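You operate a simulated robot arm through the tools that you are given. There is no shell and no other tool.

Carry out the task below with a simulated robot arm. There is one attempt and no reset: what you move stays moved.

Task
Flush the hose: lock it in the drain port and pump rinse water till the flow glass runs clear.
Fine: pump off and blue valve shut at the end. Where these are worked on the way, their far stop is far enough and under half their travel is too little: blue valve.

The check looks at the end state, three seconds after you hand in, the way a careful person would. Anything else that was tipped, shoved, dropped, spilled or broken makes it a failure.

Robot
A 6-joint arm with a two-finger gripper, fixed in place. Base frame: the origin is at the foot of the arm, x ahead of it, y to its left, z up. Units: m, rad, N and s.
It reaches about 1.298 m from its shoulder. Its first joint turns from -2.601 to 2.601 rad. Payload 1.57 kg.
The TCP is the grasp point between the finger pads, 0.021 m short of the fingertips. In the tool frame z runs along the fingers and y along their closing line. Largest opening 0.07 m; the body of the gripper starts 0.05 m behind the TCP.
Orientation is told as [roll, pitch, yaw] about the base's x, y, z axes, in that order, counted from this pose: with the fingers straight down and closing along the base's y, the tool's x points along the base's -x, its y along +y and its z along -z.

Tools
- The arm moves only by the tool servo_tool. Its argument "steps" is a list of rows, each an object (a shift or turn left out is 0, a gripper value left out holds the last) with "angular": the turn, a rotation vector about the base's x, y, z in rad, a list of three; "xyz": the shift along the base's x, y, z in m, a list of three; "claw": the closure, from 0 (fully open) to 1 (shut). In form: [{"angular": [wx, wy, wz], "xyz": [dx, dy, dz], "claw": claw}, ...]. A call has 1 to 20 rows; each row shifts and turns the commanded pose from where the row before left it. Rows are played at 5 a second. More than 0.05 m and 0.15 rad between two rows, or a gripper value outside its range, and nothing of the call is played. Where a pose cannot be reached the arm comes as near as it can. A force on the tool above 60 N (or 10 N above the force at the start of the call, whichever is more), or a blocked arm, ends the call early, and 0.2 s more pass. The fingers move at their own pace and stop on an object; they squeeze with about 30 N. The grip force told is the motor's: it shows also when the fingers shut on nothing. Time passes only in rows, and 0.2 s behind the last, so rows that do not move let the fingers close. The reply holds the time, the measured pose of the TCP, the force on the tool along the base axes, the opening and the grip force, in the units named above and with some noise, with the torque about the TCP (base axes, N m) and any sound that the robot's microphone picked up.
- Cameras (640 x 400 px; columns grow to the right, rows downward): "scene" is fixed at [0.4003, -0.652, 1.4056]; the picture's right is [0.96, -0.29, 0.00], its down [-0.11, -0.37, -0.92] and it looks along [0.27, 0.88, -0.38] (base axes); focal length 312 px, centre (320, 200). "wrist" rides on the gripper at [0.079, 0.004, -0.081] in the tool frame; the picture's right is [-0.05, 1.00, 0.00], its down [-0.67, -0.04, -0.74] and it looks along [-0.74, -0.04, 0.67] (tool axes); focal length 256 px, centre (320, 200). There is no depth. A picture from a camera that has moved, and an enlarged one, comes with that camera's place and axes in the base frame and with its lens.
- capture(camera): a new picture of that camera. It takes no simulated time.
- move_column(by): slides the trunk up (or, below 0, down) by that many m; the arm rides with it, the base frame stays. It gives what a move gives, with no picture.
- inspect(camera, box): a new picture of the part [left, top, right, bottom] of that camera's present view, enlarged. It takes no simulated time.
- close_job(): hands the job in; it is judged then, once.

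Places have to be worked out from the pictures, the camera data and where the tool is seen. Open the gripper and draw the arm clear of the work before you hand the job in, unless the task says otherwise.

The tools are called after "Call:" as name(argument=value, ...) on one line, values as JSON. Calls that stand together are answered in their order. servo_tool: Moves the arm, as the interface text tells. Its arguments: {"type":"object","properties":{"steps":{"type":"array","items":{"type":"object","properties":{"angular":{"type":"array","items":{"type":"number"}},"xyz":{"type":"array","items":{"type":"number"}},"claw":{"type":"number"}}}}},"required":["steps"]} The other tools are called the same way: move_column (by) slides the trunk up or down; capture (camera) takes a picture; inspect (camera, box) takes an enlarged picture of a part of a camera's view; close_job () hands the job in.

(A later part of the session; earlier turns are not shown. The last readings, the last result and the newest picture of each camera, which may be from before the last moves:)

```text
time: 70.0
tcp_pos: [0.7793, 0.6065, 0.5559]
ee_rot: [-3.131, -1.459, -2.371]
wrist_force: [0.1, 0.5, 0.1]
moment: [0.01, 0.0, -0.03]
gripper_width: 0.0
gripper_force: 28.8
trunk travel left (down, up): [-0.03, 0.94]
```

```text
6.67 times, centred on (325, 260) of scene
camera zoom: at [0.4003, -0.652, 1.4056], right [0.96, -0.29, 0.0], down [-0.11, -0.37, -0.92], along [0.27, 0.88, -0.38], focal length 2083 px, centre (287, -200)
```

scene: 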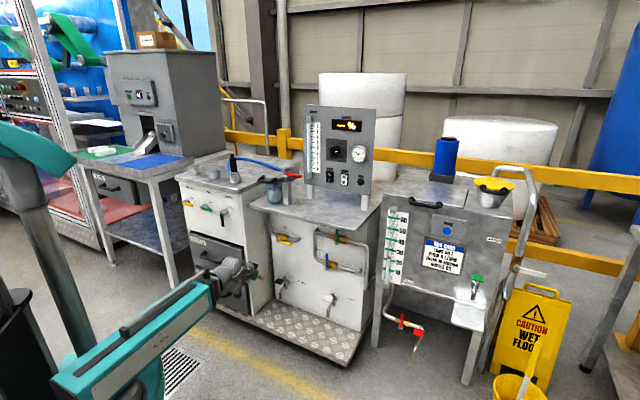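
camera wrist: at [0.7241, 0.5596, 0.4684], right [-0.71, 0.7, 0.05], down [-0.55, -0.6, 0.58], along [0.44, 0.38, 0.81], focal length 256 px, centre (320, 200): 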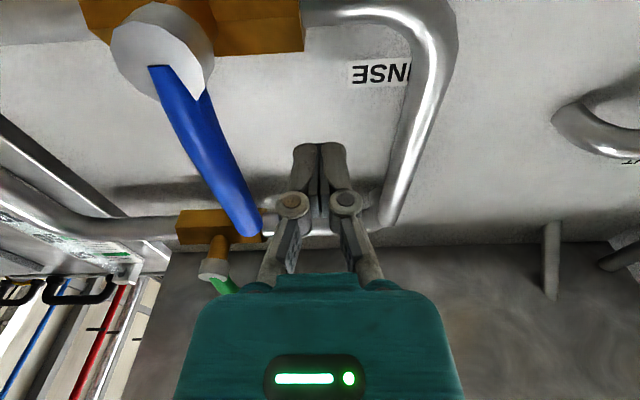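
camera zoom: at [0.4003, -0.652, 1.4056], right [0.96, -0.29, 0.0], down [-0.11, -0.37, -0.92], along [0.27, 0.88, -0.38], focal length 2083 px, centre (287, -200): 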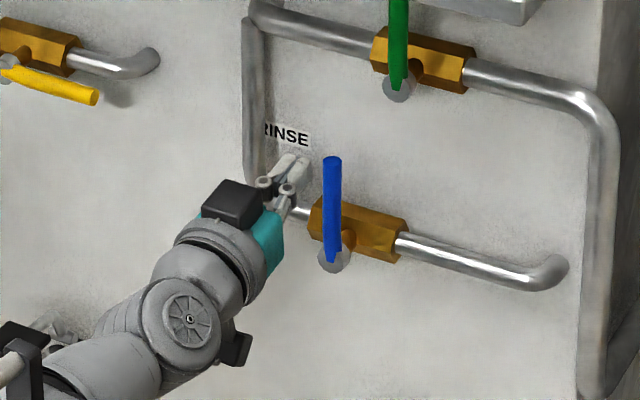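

The fingertips are beside the handle, clear on the left. Pushing it right along its arc, first half.

Call:
servo_tool(steps=[{"xyz": [0.0088, -0.0088, 0]}, {"xyz": [0.0088, -0.0088, 0]}, {"xyz": [0.0114, -0.0114, 0]}, {"xyz": [0.0114, -0.0114, 0]}, {"xyz": [0.0107, -0.0107, -0.0054], "angular": [-0.0205, 0.0205, 0]}, {"xyz": [0, 0, 0]}])

Call:
capture(camera="wrist")

Call:
inspect(camera="scene", box=[280, 230, 370, 290])

```text
time: 71.4
tcp_pos: [0.8281, 0.5564, 0.5504]
ee_rot: [-3.127, -1.488, -2.372]
wrist_force: [-1.2, 0.2, 0.5]
moment: [-0.05, -0.01, 0.03]
gripper_width: 0.0002
gripper_force: 28.4
trunk travel left (down, up): [-0.03, 0.94]
```

```text
taken
camera wrist: at [0.7728, 0.5064, 0.4651], right [-0.71, 0.7, 0.05], down [-0.54, -0.59, 0.6], along [0.45, 0.4, 0.8], focal length 256 px, centre (320, 200)
```

wrist: 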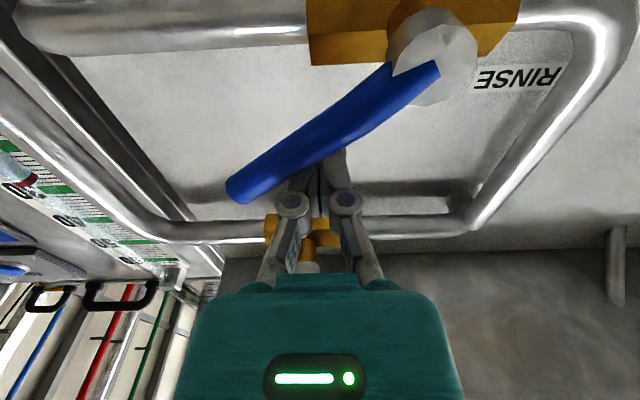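

```text
6.67 times, centred on (325, 260) of scene
camera zoom: at [0.4003, -0.652, 1.4056], right [0.96, -0.29, 0.0], down [-0.11, -0.37, -0.92], along [0.27, 0.88, -0.38], focal length 2083 px, centre (287, -200)
```

zoom: 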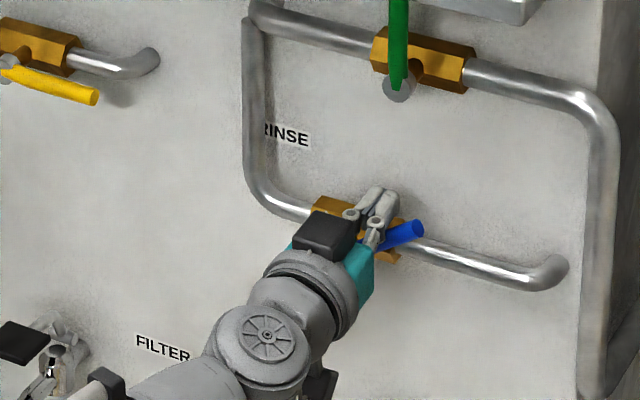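

The handle moves right as expected (~60°). Continuing down to horizontal.

Call:
servo_tool(steps=[{"xyz": [0.0093, -0.0093, -0.0086], "angular": [-0.0327, 0.0327, 0]}, {"xyz": [0.0073, -0.0073, -0.0115], "angular": [-0.0435, 0.0435, 0]}, {"xyz": [0.0046, -0.0046, -0.0134], "angular": [-0.0508, 0.0508, 0]}, {"xyz": [0.0013, -0.0013, -0.0076], "angular": [-0.0288, 0.0288, 0]}, {"xyz": [0, 0, 0]}])

Call:
capture(camera="wrist")

Call:
inspect(camera="scene", box=[280, 230, 370, 290])

```text
time: 72.6
tcp_pos: [0.8496, 0.534, 0.5133]
ee_rot: [-0.006, -1.437, 0.79]
wrist_force: [6.9, 21.9, 44.4]
moment: [0.2, 0.1, -0.14]
gripper_width: 0.006
gripper_force: 28.3
trunk travel left (down, up): [-0.03, 0.94]
```

```text
taken
camera wrist: at [0.7829, 0.473, 0.4466], right [-0.7, 0.71, 0.05], down [-0.43, -0.48, 0.76], along [0.57, 0.51, 0.65], focal length 256 px, centre (320, 200)
```

wrist: 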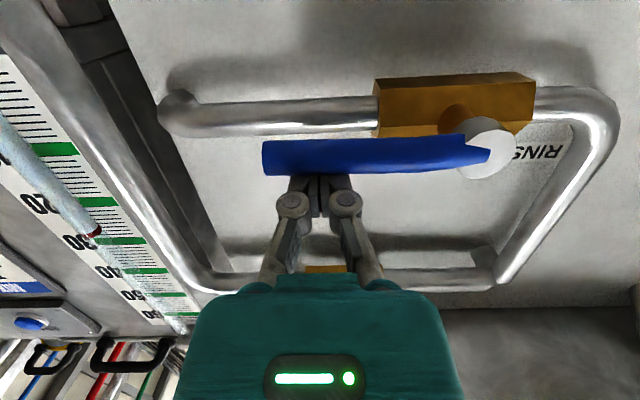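

```text
6.67 times, centred on (325, 260) of scene
camera zoom: at [0.4003, -0.652, 1.4056], right [0.96, -0.29, 0.0], down [-0.11, -0.37, -0.92], along [0.27, 0.88, -0.38], focal length 2083 px, centre (287, -200)
```

zoom: 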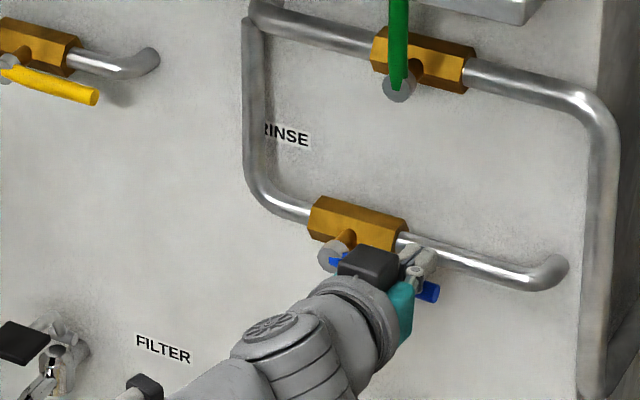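

Blue valve is fully open at its stop (44 N reaction). Lift off and retreat, then raise toward the panel's PUMP switch (≈ (0.857,0.676,0.938)).

Call:
servo_tool(steps=[{"xyz": [0, 0, 0.0093], "angular": [0.0354, -0.0354, 0]}, {"xyz": [0, 0, 0.0093], "angular": [0.0354, -0.0354, 0]}, {"xyz": [-0.022, -0.022, 0]}, {"xyz": [-0.03, -0.03, 0]}, {"xyz": [-0.03, -0.03, 0]}, {"xyz": [-0.03, -0.03, 0]}, {"xyz": [-0.03, -0.03, 0]}, {"xyz": [-0.03, -0.03, 0]}, {"xyz": [-0.03, -0.03, 0]}, {"xyz": [-0.03, -0.03, 0]}, {"xyz": [0, 0, 0]}])

Call:
inspect(camera="scene", box=[260, 220, 380, 310])

Call:
capture(camera="wrist")

```text
time: 75.0
tcp_pos: [0.6358, 0.309, 0.529]
ee_rot: [-0.046, -1.532, 0.832]
wrist_force: [0.7, 0.4, -0.5]
moment: [0.01, -0.03, 0.01]
gripper_width: 0.0001
gripper_force: 28.8
out of reach, approached as far as the arm can: row 10
trunk travel left (down, up): [-0.03, 0.94]
```

```text
4.44 times, centred on (320, 265) of scene
camera zoom: at [0.4003, -0.652, 1.4056], right [0.96, -0.29, 0.0], down [-0.11, -0.37, -0.92], along [0.27, 0.88, -0.38], focal length 1388 px, centre (320, -89)
```

zoom: 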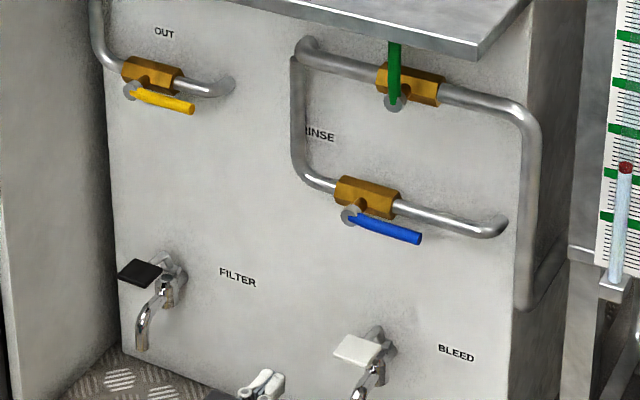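

```text
taken
camera wrist: at [0.5733, 0.2526, 0.4523], right [-0.71, 0.71, 0.05], down [-0.48, -0.53, 0.69], along [0.52, 0.46, 0.72], focal length 256 px, centre (320, 200)
```

wrist: 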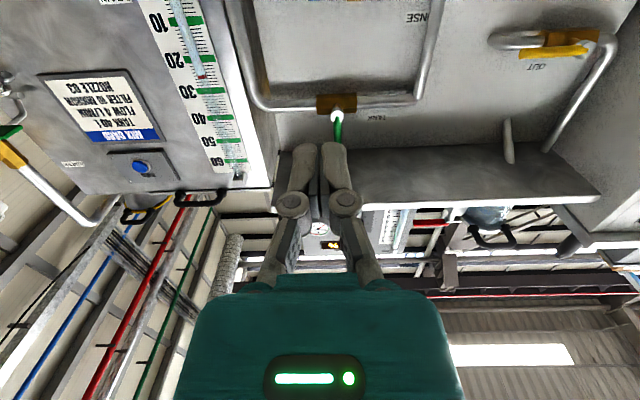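

Blue valve is now parallel to the pipe like the yellow. Raising the trunk and tilting down 45° to view the panel.

Call:
move_column(by=0.4)

Call:
move_column(by=0.14)

Call:
servo_tool(steps=[{"xyz": [-0.01, 0.01, -0.024], "angular": [-0.092, 0.092, 0]}, {"xyz": [-0.01, 0.01, -0.024], "angular": [-0.092, 0.092, 0]}, {"xyz": [-0.01, 0.01, -0.023], "angular": [-0.092, 0.092, 0]}, {"xyz": [-0.01, 0.01, -0.022], "angular": [-0.092, 0.092, 0]}, {"xyz": [-0.01, 0.01, -0.02], "angular": [-0.092, 0.092, 0]}, {"xyz": [-0.01, 0.01, -0.018], "angular": [-0.092, 0.092, 0]}, {"xyz": [0, 0, 0]}])

Call:
capture(camera="wrist")

Call:
capture(camera="scene")

```text
time: 78.8
tcp_pos: [0.6357, 0.3083, 0.9273]
ee_rot: [-0.04, -1.531, 0.827]
wrist_force: [-0.2, -0.6, 0.0]
moment: [-0.03, 0.0, -0.03]
gripper_width: 0.0
gripper_force: 28.6
trunk travel left (down, up): [-0.43, 0.54]
```

```text
time: 80.5
tcp_pos: [0.637, 0.3091, 1.0678]
ee_rot: [-0.039, -1.532, 0.826]
wrist_force: [0.4, 0.4, -0.3]
moment: [-0.01, 0.01, -0.01]
gripper_width: 0.0001
gripper_force: 28.9
trunk travel left (down, up): [-0.57, 0.4]
```

```text
time: 82.1
tcp_pos: [0.5804, 0.3713, 0.9396]
ee_rot: [-0.001, -0.752, 0.788]
wrist_force: [-0.2, -0.2, 0.0]
moment: [-0.02, -0.01, 0.02]
gripper_width: 0.0
gripper_force: 28.6
out of reach, approached as far as the arm can: row 1
trunk travel left (down, up): [-0.57, 0.4]
```

```text
taken
camera wrist: at [0.4958, 0.2943, 0.9447], right [-0.68, 0.73, 0.04], down [0.01, -0.04, 1.0], along [0.73, 0.68, 0.02], focal length 256 px, centre (320, 200)
```

wrist: 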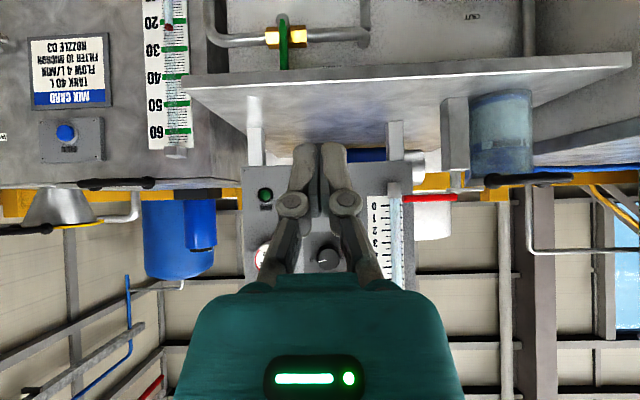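

```text
taken
```

scene: 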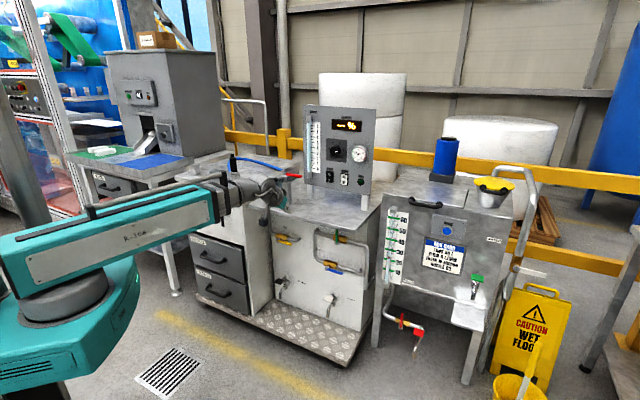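

The fingers hide the switches; I'll shift left (−e1) 9 cm for a clear look.

Call:
servo_tool(steps=[{"xyz": [-0.03, 0.03, 0]}, {"xyz": [-0.033, 0.033, 0]}, {"xyz": [0, 0, 0]}])

Call:
inspect(camera="wrist", box=[180, 130, 340, 290])

Call:
inspect(camera="scene", box=[300, 140, 380, 200])

```text
time: 82.9
tcp_pos: [0.5158, 0.4339, 0.9396]
ee_rot: [0.0, -0.754, 0.787]
wrist_force: [0.1, 0.1, -0.2]
moment: [-0.01, 0.02, -0.02]
gripper_width: 0.0001
gripper_force: 28.8
trunk travel left (down, up): [-0.57, 0.4]
```

```text
2.50 times, centred on (260, 210) of wrist
camera zoom: at [0.4321, 0.3575, 0.9448], right [-0.68, 0.73, 0.04], down [0.01, -0.04, 1.0], along [0.73, 0.68, 0.02], focal length 640 px, centre (470, 175)
```

zoom: 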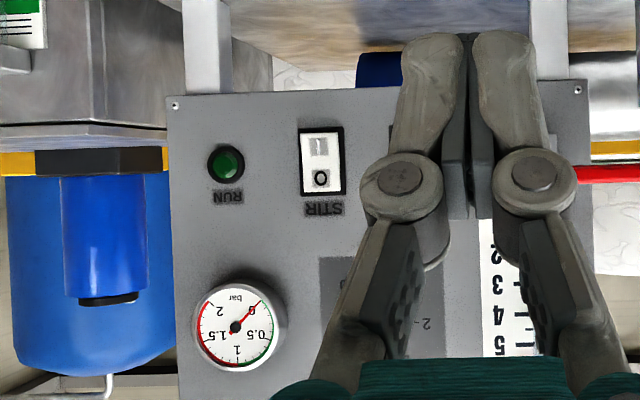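

```text
6.67 times, centred on (340, 170) of scene
camera zoom: at [0.4003, -0.652, 1.4056], right [0.96, -0.29, 0.0], down [-0.11, -0.37, -0.92], along [0.27, 0.88, -0.38], focal length 2083 px, centre (187, 400)
```

zoom: 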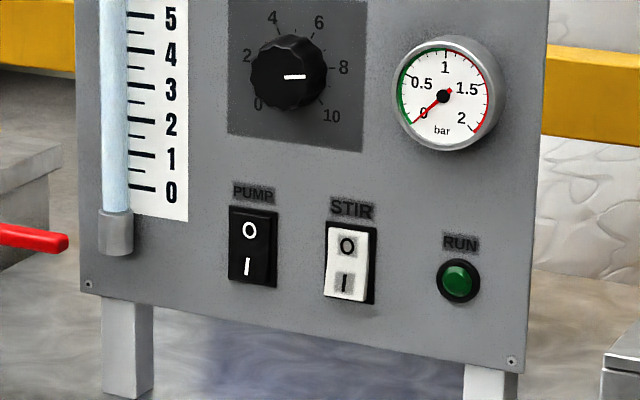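

Triangulated STIR at (e1 0.198, h 1.096, z 0.940) and PUMP at about (e1 0.122, h 1.095, z 0.940), with its "I" end near z≈0.922. Approaching to about 3 cm in front of it.

Call:
move_column(by=-0.0075)

Call:
servo_tool(steps=[{"xyz": [0.0344, 0.0243, 0]}, {"xyz": [0.0344, 0.0243, 0]}, {"xyz": [0.0344, 0.0243, 0]}, {"xyz": [0.0344, 0.0243, 0]}, {"xyz": [0.0344, 0.0243, 0]}, {"xyz": [0.0344, 0.0243, 0]}, {"xyz": [0.0344, 0.0243, 0]}, {"xyz": [0.0344, 0.0243, 0]}, {"xyz": [0.0344, 0.0243, 0]}, {"xyz": [0, 0, 0]}])

Call:
capture(camera="wrist")

Call:
inspect(camera="scene", box=[290, 110, 390, 210])

```text
time: 83.4
tcp_pos: [0.517, 0.4329, 0.932]
ee_rot: [0.0, -0.751, 0.787]
wrist_force: [-0.2, 0.3, 0.2]
moment: [-0.01, 0.03, 0.04]
gripper_width: 0.0002
gripper_force: 28.5
trunk travel left (down, up): [-0.563, 0.407]
```

```text
time: 85.6
tcp_pos: [0.8254, 0.653, 0.9313]
ee_rot: [-0.001, -0.749, 0.786]
wrist_force: [-0.1, -0.1, -1.0]
moment: [0.0, 0.02, 0.0]
gripper_width: 0.0
gripper_force: 28.8
trunk travel left (down, up): [-0.563, 0.407]
```

```text
taken
camera wrist: at [0.7417, 0.5763, 0.937], right [-0.68, 0.73, 0.04], down [0.01, -0.04, 1.0], along [0.73, 0.68, 0.02], focal length 256 px, centre (320, 200)
```

wrist: 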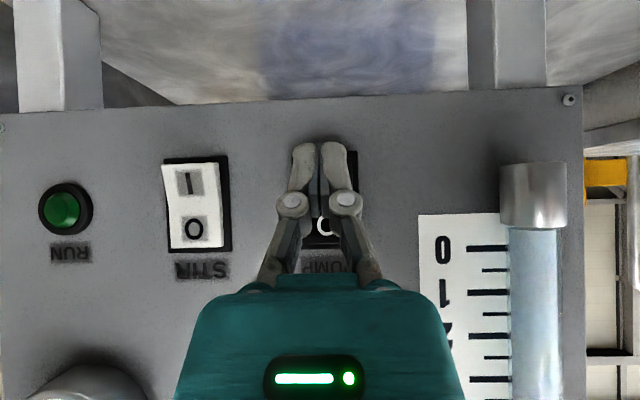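

```text
4.00 times, centred on (340, 160) of scene
camera zoom: at [0.4003, -0.652, 1.4056], right [0.96, -0.29, 0.0], down [-0.11, -0.37, -0.92], along [0.27, 0.88, -0.38], focal length 1250 px, centre (240, 360)
```

zoom: 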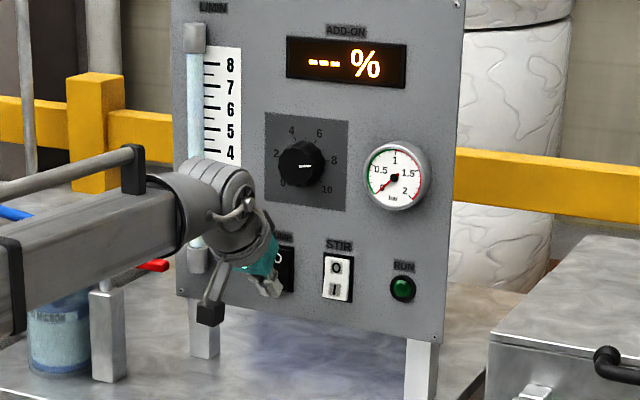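

Fingers are centred on the PUMP rocker's "I" half. Advancing slowly to press it.

Call:
servo_tool(steps=[{"xyz": [0.005, 0.005, 0]}, {"xyz": [0.004, 0.004, 0]}, {"xyz": [0.003, 0.003, 0]}, {"xyz": [0.003, 0.003, 0]}, {"xyz": [0.002, 0.002, 0]}, {"xyz": [0.002, 0.002, 0]}, {"xyz": [0, 0, 0]}])

Call:
capture(camera="wrist")

Call:
inspect(camera="scene", box=[290, 110, 390, 210])

```text
time: 86.6
tcp_pos: [0.833, 0.6594, 0.9302]
ee_rot: [-0.002, -0.732, 0.788]
wrist_force: [-9.4, -8.3, 1.1]
moment: [-0.12, 0.06, 0.0]
gripper_width: 0.0059
gripper_force: 28.9
trunk travel left (down, up): [-0.563, 0.407]
heard: click
stopped in row 4: the force on the tool passed its limit at 65 N (the readings are from after the stop); the commanded pose is now the measured one
```

```text
taken
camera wrist: at [0.7492, 0.5829, 0.9383], right [-0.68, 0.73, 0.03], down [0.02, -0.03, 1.0], along [0.73, 0.68, 0.0], focal length 256 px, centre (320, 200)
```

wrist: 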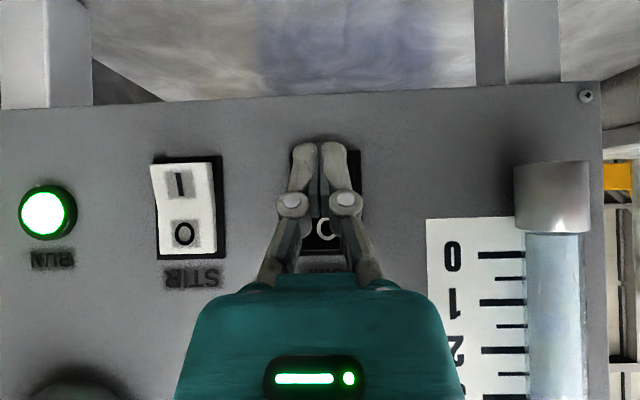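

```text
4.00 times, centred on (340, 160) of scene
camera zoom: at [0.4003, -0.652, 1.4056], right [0.96, -0.29, 0.0], down [-0.11, -0.37, -0.92], along [0.27, 0.88, -0.38], focal length 1250 px, centre (240, 360)
```

zoom: 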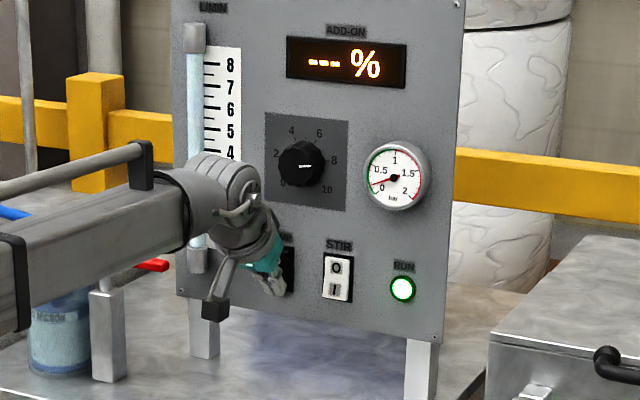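

Click heard and RUN lamp lit — pump on. Backing off ~8 cm and watching the flow glass.

Call:
servo_tool(steps=[{"xyz": [-0.01, -0.01, 0]}, {"xyz": [-0.025, -0.025, 0]}, {"xyz": [-0.03, -0.03, 0]}, {"xyz": [0, 0, 0]}])

Call:
inspect(camera="scene", box=[230, 90, 400, 220])

Call:
capture(camera="wrist")

```text
time: 87.6
tcp_pos: [0.77, 0.5961, 0.9296]
ee_rot: [0.001, -0.735, 0.788]
wrist_force: [1.0, -0.7, 0.1]
moment: [0.03, -0.01, 0.02]
gripper_width: 0.0
gripper_force: 28.5
trunk travel left (down, up): [-0.563, 0.407]
```

```text
3.08 times, centred on (315, 155) of scene
camera zoom: at [0.4003, -0.652, 1.4056], right [0.96, -0.29, 0.0], down [-0.11, -0.37, -0.92], along [0.27, 0.88, -0.38], focal length 961 px, centre (335, 338)
```

zoom: 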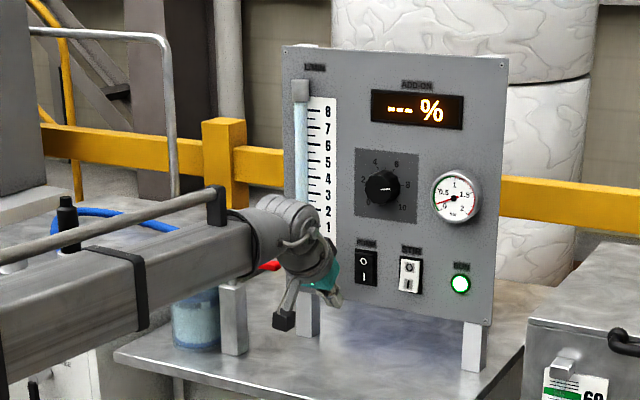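

```text
taken
camera wrist: at [0.686, 0.5197, 0.9372], right [-0.68, 0.73, 0.04], down [0.02, -0.03, 1.0], along [0.73, 0.68, 0.0], focal length 256 px, centre (320, 200)
```

wrist: 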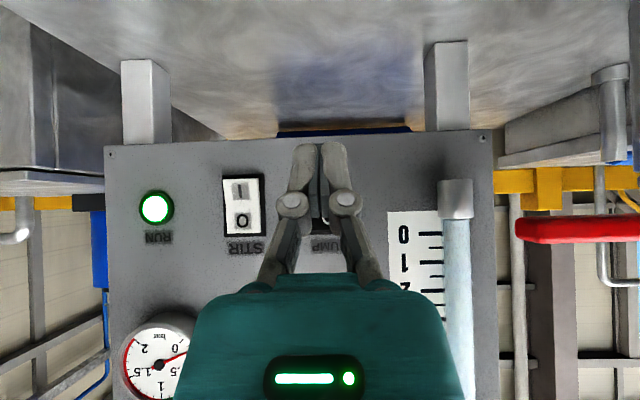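

The gauge is rising a bit. Zooming on the flow tube.

Call:
inspect(camera="scene", box=[295, 100, 345, 170])

Call:
inspect(camera="scene", box=[320, 140, 380, 190])

Call:
inspect(camera="wrist", box=[380, 160, 540, 400])

```text
5.71 times, centred on (320, 135) of scene
camera zoom: at [0.4003, -0.652, 1.4056], right [0.96, -0.29, 0.0], down [-0.11, -0.37, -0.92], along [0.27, 0.88, -0.38], focal length 1785 px, centre (320, 571)
```

zoom: 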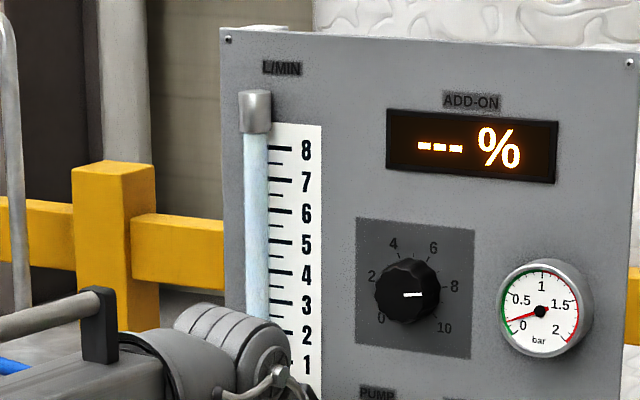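

```text
8.00 times, centred on (350, 165) of scene
camera zoom: at [0.4003, -0.652, 1.4056], right [0.96, -0.29, 0.0], down [-0.11, -0.37, -0.92], along [0.27, 0.88, -0.38], focal length 2499 px, centre (80, 480)
```

zoom: 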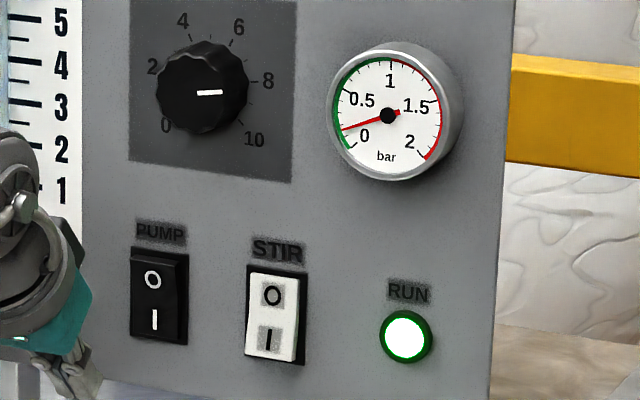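

```text
1.67 times, centred on (460, 280) of wrist
camera zoom: at [0.686, 0.5197, 0.9372], right [-0.68, 0.73, 0.04], down [0.02, -0.03, 1.0], along [0.73, 0.68, 0.0], focal length 427 px, centre (87, 67)
```

zoom: 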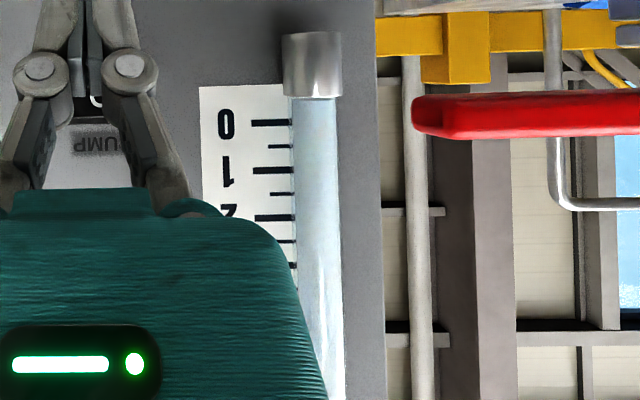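

Pressure reads ~0.1 bar. Moving the arm back a bit to uncover the tube, then re-check as time passes.

Call:
servo_tool(steps=[{"xyz": [-0.03, -0.03, 0]}, {"xyz": [-0.03, -0.03, 0]}, {"xyz": [-0.03, -0.03, 0]}, {"xyz": [-0.03, -0.03, 0]}, {"xyz": [0, 0, 0]}, {"xyz": [0, 0, 0]}])

Call:
inspect(camera="scene", box=[220, 95, 400, 225])

Call:
inspect(camera="scene", box=[295, 100, 345, 200])

Call:
capture(camera="wrist")

```text
time: 89.0
tcp_pos: [0.6494, 0.4768, 0.9293]
ee_rot: [-0.004, -0.736, 0.788]
wrist_force: [-0.6, -0.6, -0.1]
moment: [0.0, 0.0, 0.02]
gripper_width: 0.0001
gripper_force: 29.0
trunk travel left (down, up): [-0.563, 0.407]
```

```text
3.08 times, centred on (310, 160) of scene
camera zoom: at [0.4003, -0.652, 1.4056], right [0.96, -0.29, 0.0], down [-0.11, -0.37, -0.92], along [0.27, 0.88, -0.38], focal length 961 px, centre (351, 323)
```

zoom: 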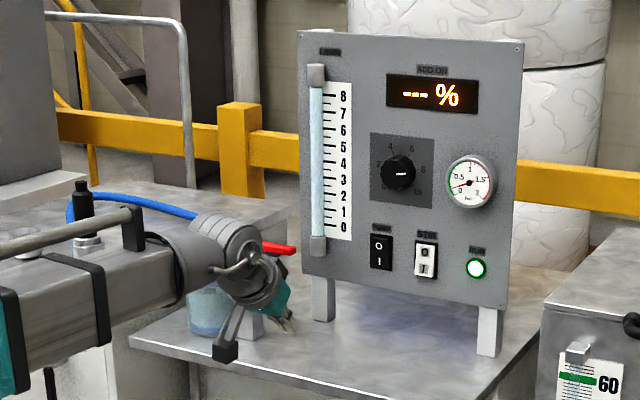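

```text
4.00 times, centred on (320, 150) of scene
camera zoom: at [0.4003, -0.652, 1.4056], right [0.96, -0.29, 0.0], down [-0.11, -0.37, -0.92], along [0.27, 0.88, -0.38], focal length 1250 px, centre (320, 400)
```

zoom: 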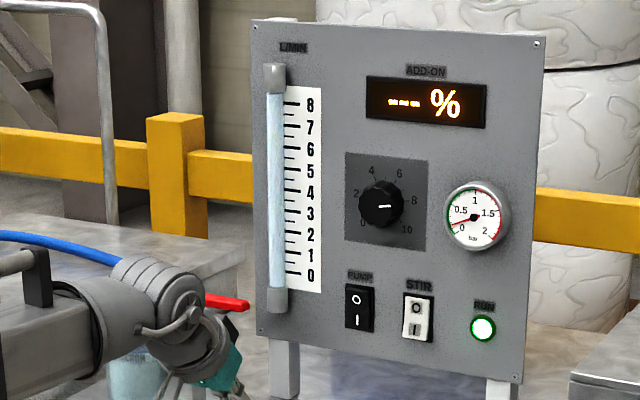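

```text
taken
camera wrist: at [0.566, 0.3998, 0.937], right [-0.68, 0.73, 0.03], down [0.02, -0.03, 1.0], along [0.73, 0.68, 0.0], focal length 256 px, centre (320, 200)
```

wrist: 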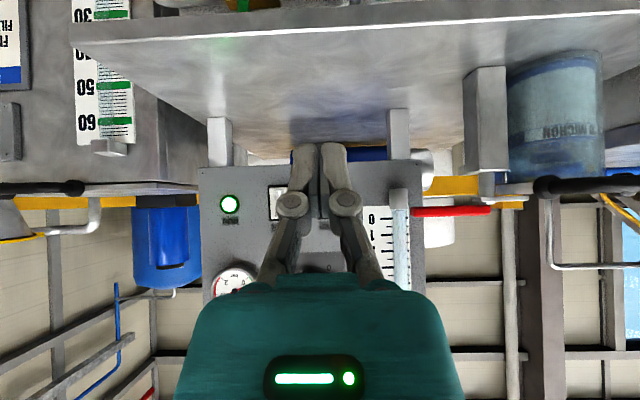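

No obvious flow yet; wait a couple of seconds and look again closely.

Call:
servo_tool(steps=[{"xyz": [0, 0, 0]}, {"xyz": [0, 0, 0]}, {"xyz": [0, 0, 0]}, {"xyz": [0, 0, 0]}, {"xyz": [0, 0, 0]}, {"xyz": [0, 0, 0]}, {"xyz": [0, 0, 0]}, {"xyz": [0, 0, 0]}])

Call:
inspect(camera="scene", box=[300, 105, 340, 175])

Call:
inspect(camera="scene", box=[330, 140, 380, 190])

Call:
inspect(camera="wrist", box=[350, 160, 510, 300])

```text
time: 90.8
tcp_pos: [0.6497, 0.4768, 0.9298]
ee_rot: [-0.004, -0.736, 0.789]
wrist_force: [-0.6, -0.4, -0.3]
moment: [-0.01, 0.01, 0.0]
gripper_width: 0.0001
gripper_force: 29.0
trunk travel left (down, up): [-0.563, 0.407]
```

```text
5.71 times, centred on (320, 140) of scene
camera zoom: at [0.4003, -0.652, 1.4056], right [0.96, -0.29, 0.0], down [-0.11, -0.37, -0.92], along [0.27, 0.88, -0.38], focal length 1785 px, centre (320, 543)
```

zoom: 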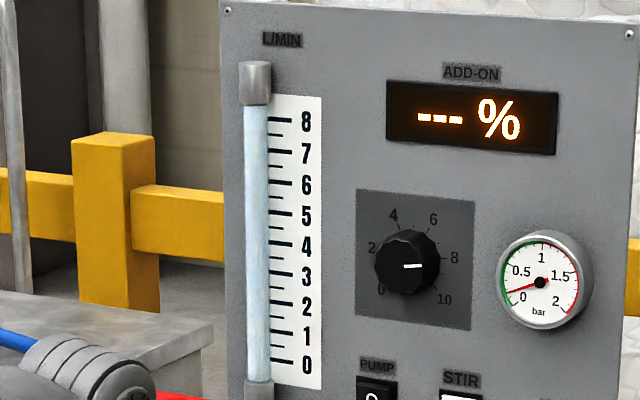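

```text
8.00 times, centred on (355, 165) of scene
camera zoom: at [0.4003, -0.652, 1.4056], right [0.96, -0.29, 0.0], down [-0.11, -0.37, -0.92], along [0.27, 0.88, -0.38], focal length 2499 px, centre (40, 480)
```

zoom: 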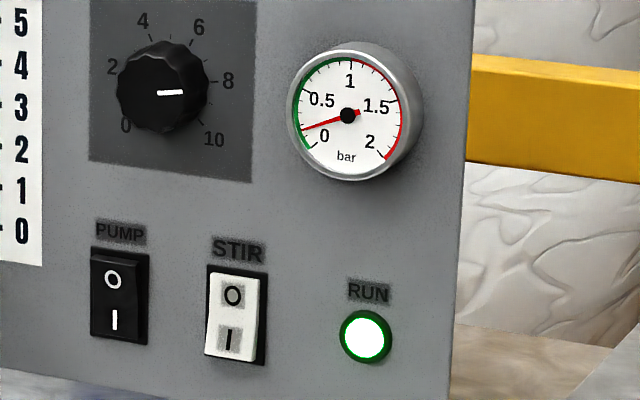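

```text
2.86 times, centred on (430, 230) of wrist
camera zoom: at [0.566, 0.3998, 0.9371], right [-0.68, 0.73, 0.03], down [0.02, -0.03, 1.0], along [0.73, 0.68, 0.0], focal length 731 px, centre (6, 114)
```

zoom: 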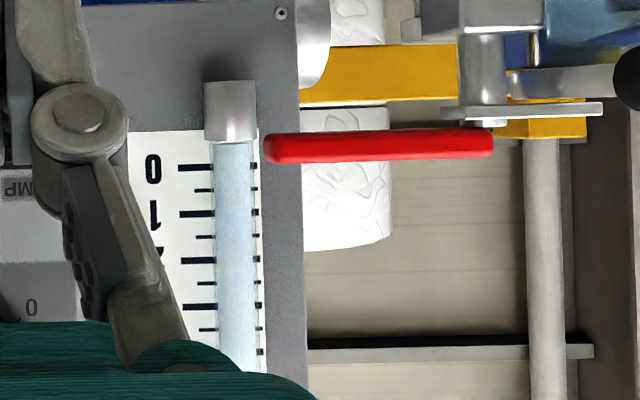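

Zooming tightly on the tube's bottom and top, the filter bowl, and the drain surroundings for any sign of flow.

Call:
inspect(camera="scene", box=[300, 140, 330, 180])

Call:
inspect(camera="scene", box=[300, 100, 330, 140])

Call:
inspect(camera="wrist", box=[440, 40, 640, 220])

Call:
capture(camera="scene")

```text
10.00 times, centred on (315, 160) of scene
camera zoom: at [0.4003, -0.652, 1.4056], right [0.96, -0.29, 0.0], down [-0.11, -0.37, -0.92], along [0.27, 0.88, -0.38], focal length 3124 px, centre (370, 600)
```

zoom: 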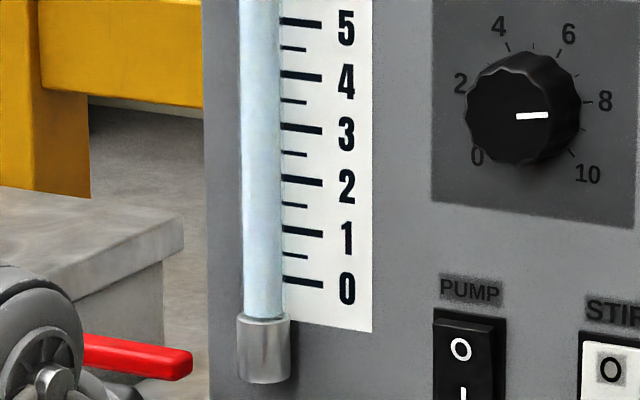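

```text
10.00 times, centred on (315, 120) of scene
camera zoom: at [0.4003, -0.652, 1.4056], right [0.96, -0.29, 0.0], down [-0.11, -0.37, -0.92], along [0.27, 0.88, -0.38], focal length 3124 px, centre (370, 1000)
```

zoom: 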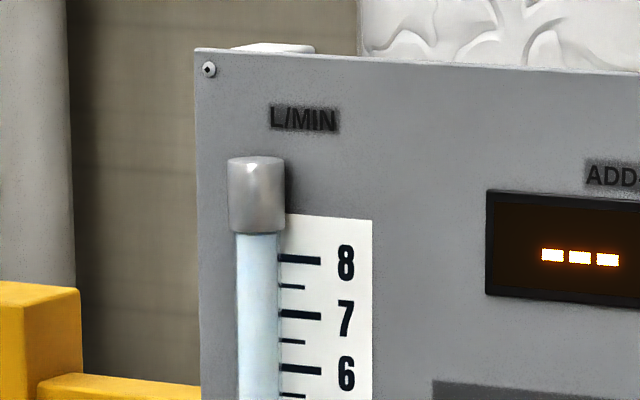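

```text
2.22 times, centred on (540, 130) of wrist
camera zoom: at [0.566, 0.3998, 0.9371], right [-0.68, 0.73, 0.03], down [0.02, -0.03, 1.0], along [0.73, 0.68, 0.0], focal length 569 px, centre (-169, 356)
```

zoom: 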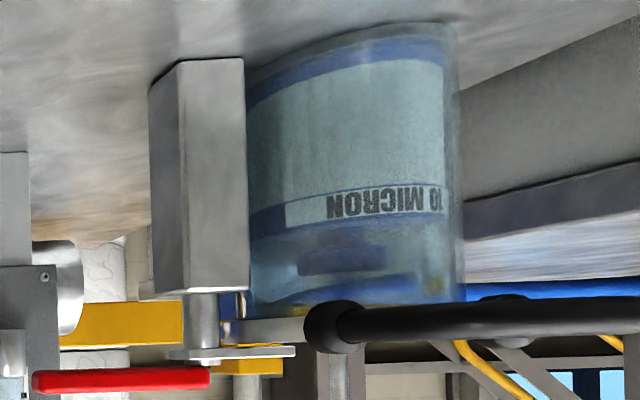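

```text
taken
```

scene: 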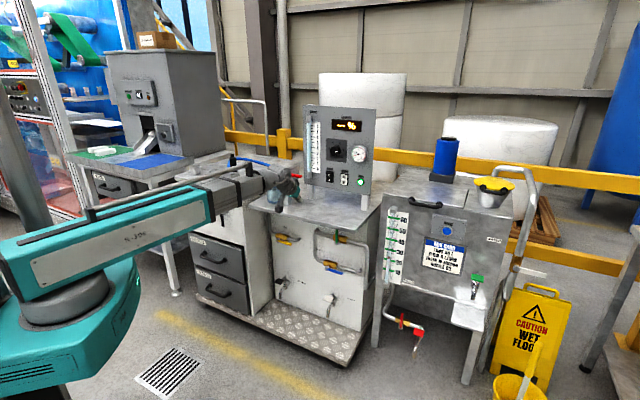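

Still static; the pump may take time to prime. Waiting 4 s more.

Call:
servo_tool(steps=[{"xyz": [0, 0, 0]}, {"xyz": [0, 0, 0]}, {"xyz": [0, 0, 0]}, {"xyz": [0, 0, 0]}, {"xyz": [0, 0, 0]}, {"xyz": [0, 0, 0]}, {"xyz": [0, 0, 0]}, {"xyz": [0, 0, 0]}, {"xyz": [0, 0, 0]}, {"xyz": [0, 0, 0]}, {"xyz": [0, 0, 0]}, {"xyz": [0, 0, 0]}, {"xyz": [0, 0, 0]}, {"xyz": [0, 0, 0]}, {"xyz": [0, 0, 0]}, {"xyz": [0, 0, 0]}])

Call:
inspect(camera="scene", box=[295, 100, 380, 200])

Call:
inspect(camera="scene", box=[380, 200, 450, 360])

Call:
inspect(camera="scene", box=[260, 220, 380, 310])

```text
time: 94.2
tcp_pos: [0.6487, 0.4765, 0.9295]
ee_rot: [-0.002, -0.733, 0.79]
wrist_force: [0.1, 0.2, 0.7]
moment: [0.0, 0.0, -0.02]
gripper_width: 0.0
gripper_force: 28.9
trunk travel left (down, up): [-0.563, 0.407]
```

```text
4.00 times, centred on (338, 150) of scene
camera zoom: at [0.4003, -0.652, 1.4056], right [0.96, -0.29, 0.0], down [-0.11, -0.37, -0.92], along [0.27, 0.88, -0.38], focal length 1250 px, centre (250, 400)
```

zoom: 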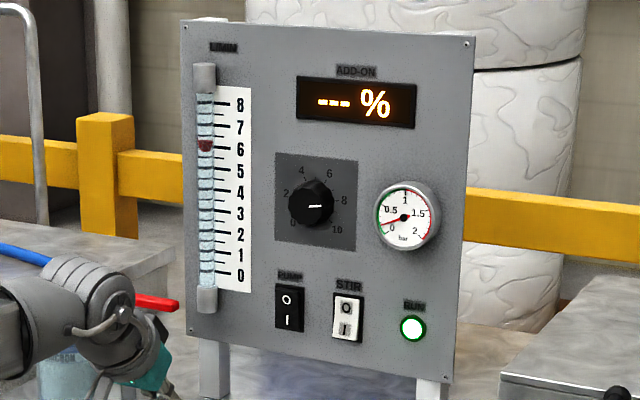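

```text
2.50 times, centred on (415, 280) of scene
camera zoom: at [0.4003, -0.652, 1.4056], right [0.96, -0.29, 0.0], down [-0.11, -0.37, -0.92], along [0.27, 0.88, -0.38], focal length 781 px, centre (82, 0)
```

zoom: 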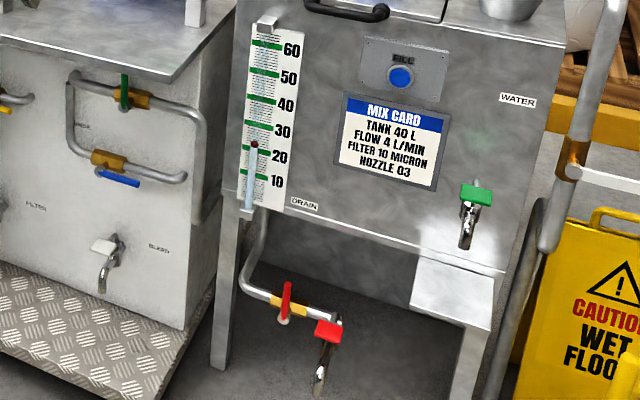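

```text
4.44 times, centred on (320, 265) of scene
camera zoom: at [0.4003, -0.652, 1.4056], right [0.96, -0.29, 0.0], down [-0.11, -0.37, -0.92], along [0.27, 0.88, -0.38], focal length 1388 px, centre (320, -89)
```

zoom: 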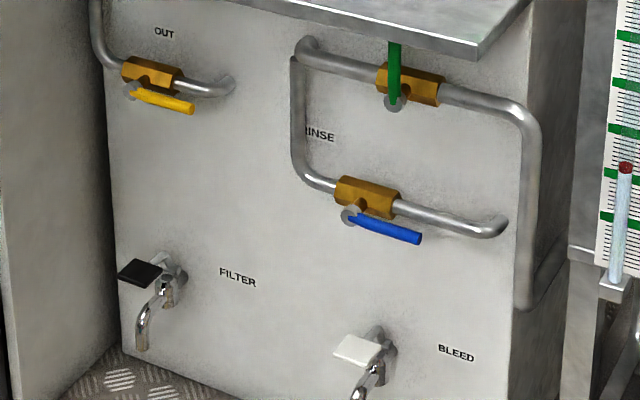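

Flow has started: float at ~6 L/min and the tube shows dark streaks/bubbles. Keep pumping and watch until the glass is clear.

Call:
inspect(camera="scene", box=[295, 110, 335, 175])

Call:
servo_tool(steps=[{"xyz": [0, 0, 0]}, {"xyz": [0, 0, 0]}, {"xyz": [0, 0, 0]}, {"xyz": [0, 0, 0]}, {"xyz": [0, 0, 0]}, {"xyz": [0, 0, 0]}, {"xyz": [0, 0, 0]}, {"xyz": [0, 0, 0]}, {"xyz": [0, 0, 0]}, {"xyz": [0, 0, 0]}, {"xyz": [0, 0, 0]}, {"xyz": [0, 0, 0]}, {"xyz": [0, 0, 0]}, {"xyz": [0, 0, 0]}])

Call:
inspect(camera="scene", box=[295, 110, 335, 175])

Call:
inspect(camera="wrist", box=[350, 160, 510, 300])

```text
6.15 times, centred on (315, 142) of scene
camera zoom: at [0.4003, -0.652, 1.4056], right [0.96, -0.29, 0.0], down [-0.11, -0.37, -0.92], along [0.27, 0.88, -0.38], focal length 1922 px, centre (351, 554)
```

zoom: 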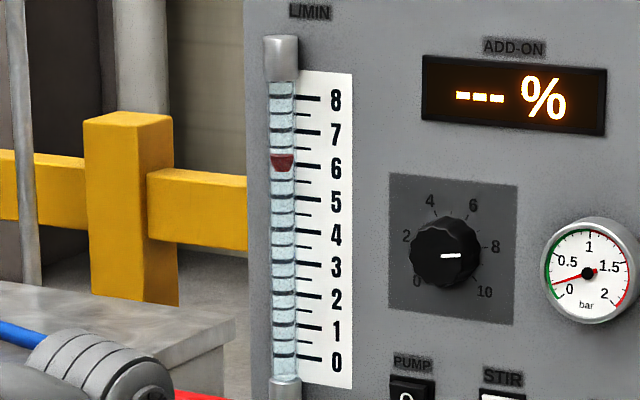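

```text
time: 97.2
tcp_pos: [0.6489, 0.4758, 0.9292]
ee_rot: [-0.005, -0.737, 0.79]
wrist_force: [0.8, 0.5, -0.3]
moment: [0.02, 0.0, 0.05]
gripper_width: 0.0002
gripper_force: 28.9
trunk travel left (down, up): [-0.563, 0.407]
```

```text
6.15 times, centred on (315, 142) of scene
camera zoom: at [0.4003, -0.652, 1.4056], right [0.96, -0.29, 0.0], down [-0.11, -0.37, -0.92], along [0.27, 0.88, -0.38], focal length 1922 px, centre (351, 554)
```

zoom: 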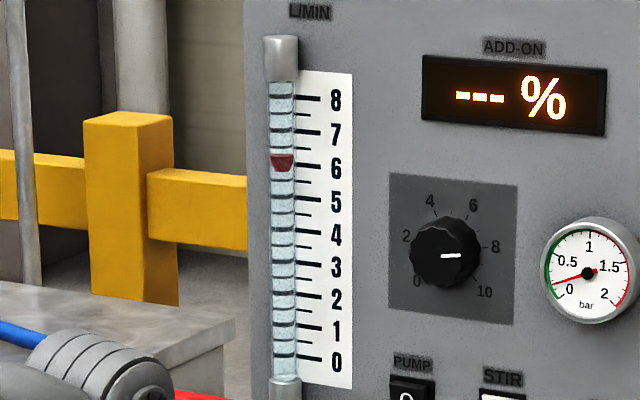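

```text
2.86 times, centred on (430, 230) of wrist
camera zoom: at [0.566, 0.3998, 0.9371], right [-0.68, 0.73, 0.03], down [0.02, -0.03, 1.0], along [0.73, 0.68, 0.0], focal length 731 px, centre (6, 114)
```

zoom: 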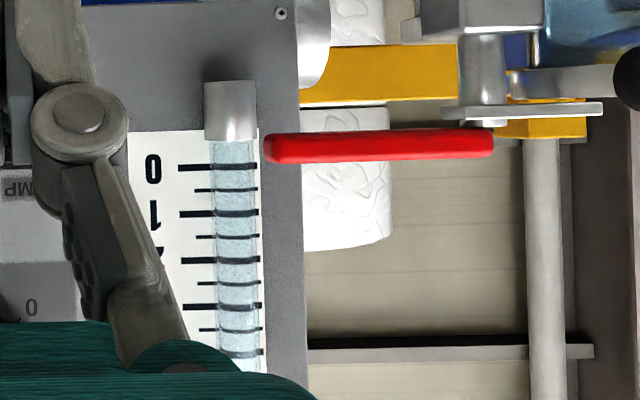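

The ticks and float are now visible through the tube, which was milky before — so the glass has cleared; I check the remaining speckle in detail and run a few seconds more.

Call:
inspect(camera="wrist", box=[380, 180, 430, 280])

Call:
servo_tool(steps=[{"xyz": [0, 0, 0]}, {"xyz": [0, 0, 0]}, {"xyz": [0, 0, 0]}, {"xyz": [0, 0, 0]}, {"xyz": [0, 0, 0]}, {"xyz": [0, 0, 0]}, {"xyz": [0, 0, 0]}, {"xyz": [0, 0, 0]}, {"xyz": [0, 0, 0]}, {"xyz": [0, 0, 0]}, {"xyz": [0, 0, 0]}, {"xyz": [0, 0, 0]}, {"xyz": [0, 0, 0]}, {"xyz": [0, 0, 0]}, {"xyz": [0, 0, 0]}])

Call:
inspect(camera="wrist", box=[380, 180, 430, 280])

Call:
inspect(camera="scene", box=[300, 110, 330, 150])

Call:
inspect(camera="scene", box=[380, 200, 450, 360])

```text
4.00 times, centred on (405, 230) of wrist
camera zoom: at [0.566, 0.3998, 0.9371], right [-0.68, 0.73, 0.03], down [0.02, -0.03, 1.0], along [0.73, 0.68, 0.0], focal length 1024 px, centre (-20, 80)
```

zoom: 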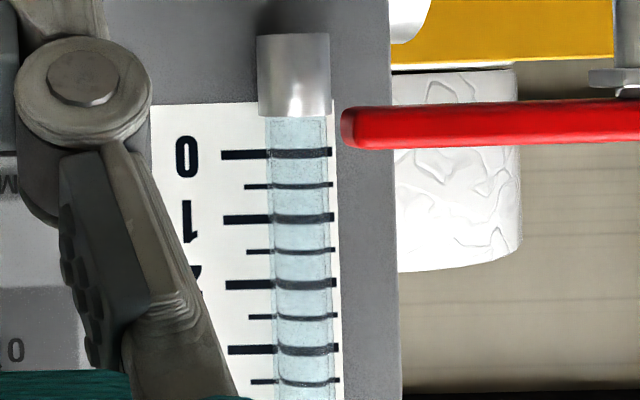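

```text
time: 100.4
tcp_pos: [0.6499, 0.4767, 0.929]
ee_rot: [-0.001, -0.736, 0.788]
wrist_force: [-0.5, -0.5, 0.7]
moment: [0.01, 0.01, -0.03]
gripper_width: 0.0
gripper_force: 28.3
trunk travel left (down, up): [-0.563, 0.407]
```

```text
4.00 times, centred on (405, 230) of wrist
camera zoom: at [0.566, 0.3998, 0.9371], right [-0.68, 0.73, 0.03], down [0.02, -0.03, 1.0], along [0.73, 0.68, 0.0], focal length 1024 px, centre (-20, 80)
```

zoom: 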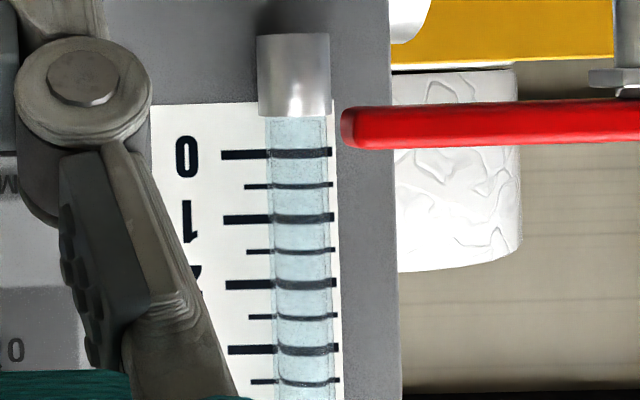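

```text
10.00 times, centred on (315, 130) of scene
camera zoom: at [0.4003, -0.652, 1.4056], right [0.96, -0.29, 0.0], down [-0.11, -0.37, -0.92], along [0.27, 0.88, -0.38], focal length 3124 px, centre (370, 900)
```

zoom: 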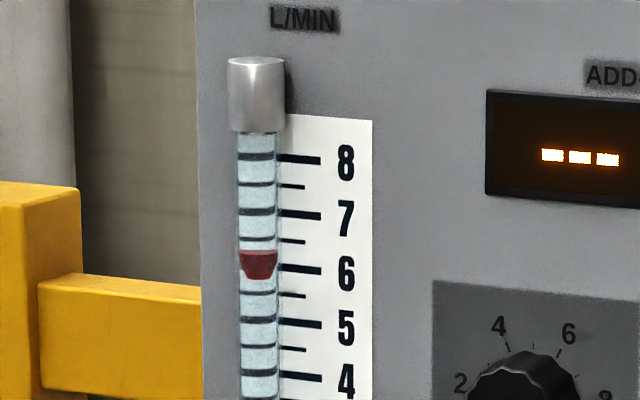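

```text
2.50 times, centred on (415, 280) of scene
camera zoom: at [0.4003, -0.652, 1.4056], right [0.96, -0.29, 0.0], down [-0.11, -0.37, -0.92], along [0.27, 0.88, -0.38], focal length 781 px, centre (82, 0)
```

zoom: 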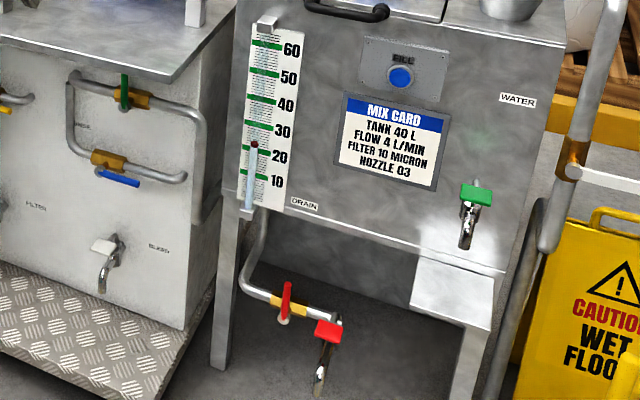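

The glass is steadily clear at 6 L/min. Now switch the pump off: raise 38 mm to aim at the rocker's "O" half and approach.

Call:
move_column(by=0.038)

Call:
servo_tool(steps=[{"xyz": [0.03, 0.03, 0]}, {"xyz": [0.03, 0.03, 0]}, {"xyz": [0.03, 0.03, 0]}, {"xyz": [0.03, 0.03, 0]}, {"xyz": [0.03, 0.03, 0]}, {"xyz": [0.021, 0.021, 0]}, {"xyz": [0, 0, 0]}])

Call:
capture(camera="wrist")

```text
time: 101.2
tcp_pos: [0.6496, 0.4763, 0.967]
ee_rot: [-0.003, -0.736, 0.789]
wrist_force: [0.8, -0.4, -0.4]
moment: [0.0, -0.01, -0.01]
gripper_width: 0.0
gripper_force: 29.2
trunk travel left (down, up): [-0.601, 0.369]
```

```text
time: 102.8
tcp_pos: [0.8216, 0.6468, 0.9671]
ee_rot: [-0.002, -0.735, 0.79]
wrist_force: [0.0, 1.4, -1.1]
moment: [0.02, 0.0, 0.02]
gripper_width: 0.0
gripper_force: 28.5
trunk travel left (down, up): [-0.601, 0.369]
```

```text
taken
camera wrist: at [0.7369, 0.5708, 0.9749], right [-0.68, 0.73, 0.03], down [0.02, -0.03, 1.0], along [0.73, 0.68, 0.0], focal length 256 px, centre (320, 200)
```

wrist: 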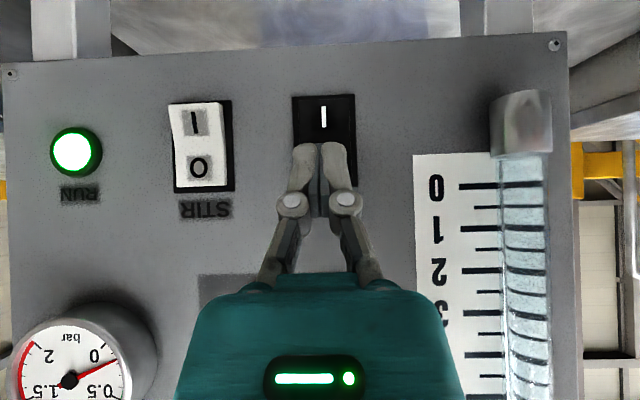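

Aligned with the "O" half. Pressing slowly.

Call:
servo_tool(steps=[{"xyz": [0.006, 0.006, 0]}, {"xyz": [0.004, 0.004, 0]}, {"xyz": [0.003, 0.003, 0]}, {"xyz": [0.003, 0.003, 0]}, {"xyz": [0.002, 0.002, 0]}, {"xyz": [0.002, 0.002, 0]}, {"xyz": [0.002, 0.002, 0]}, {"xyz": [0, 0, 0]}])

Call:
capture(camera="wrist")

```text
time: 104.1
tcp_pos: [0.8326, 0.6593, 0.9676]
ee_rot: [-0.001, -0.717, 0.789]
wrist_force: [-9.9, -9.1, 5.1]
moment: [-0.02, 0.02, 0.01]
gripper_width: 0.0061
gripper_force: 28.3
trunk travel left (down, up): [-0.601, 0.369]
heard: click
stopped in row 6: the force on the tool passed its limit at 64 N (the readings are from after the stop); the commanded pose is now the measured one
```

```text
taken
camera wrist: at [0.7493, 0.5828, 0.9769], right [-0.68, 0.73, 0.03], down [0.03, -0.02, 1.0], along [0.73, 0.68, -0.01], focal length 256 px, centre (320, 200)
```

wrist: 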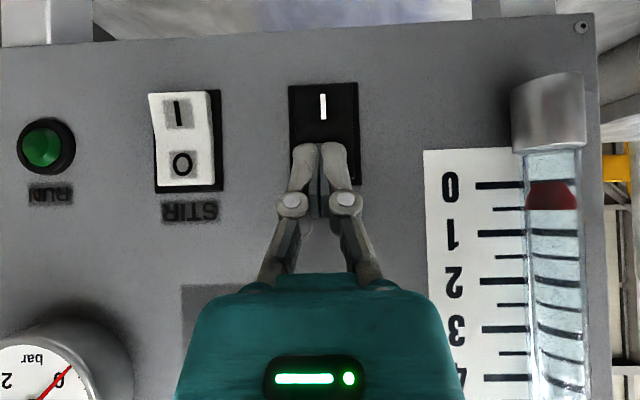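

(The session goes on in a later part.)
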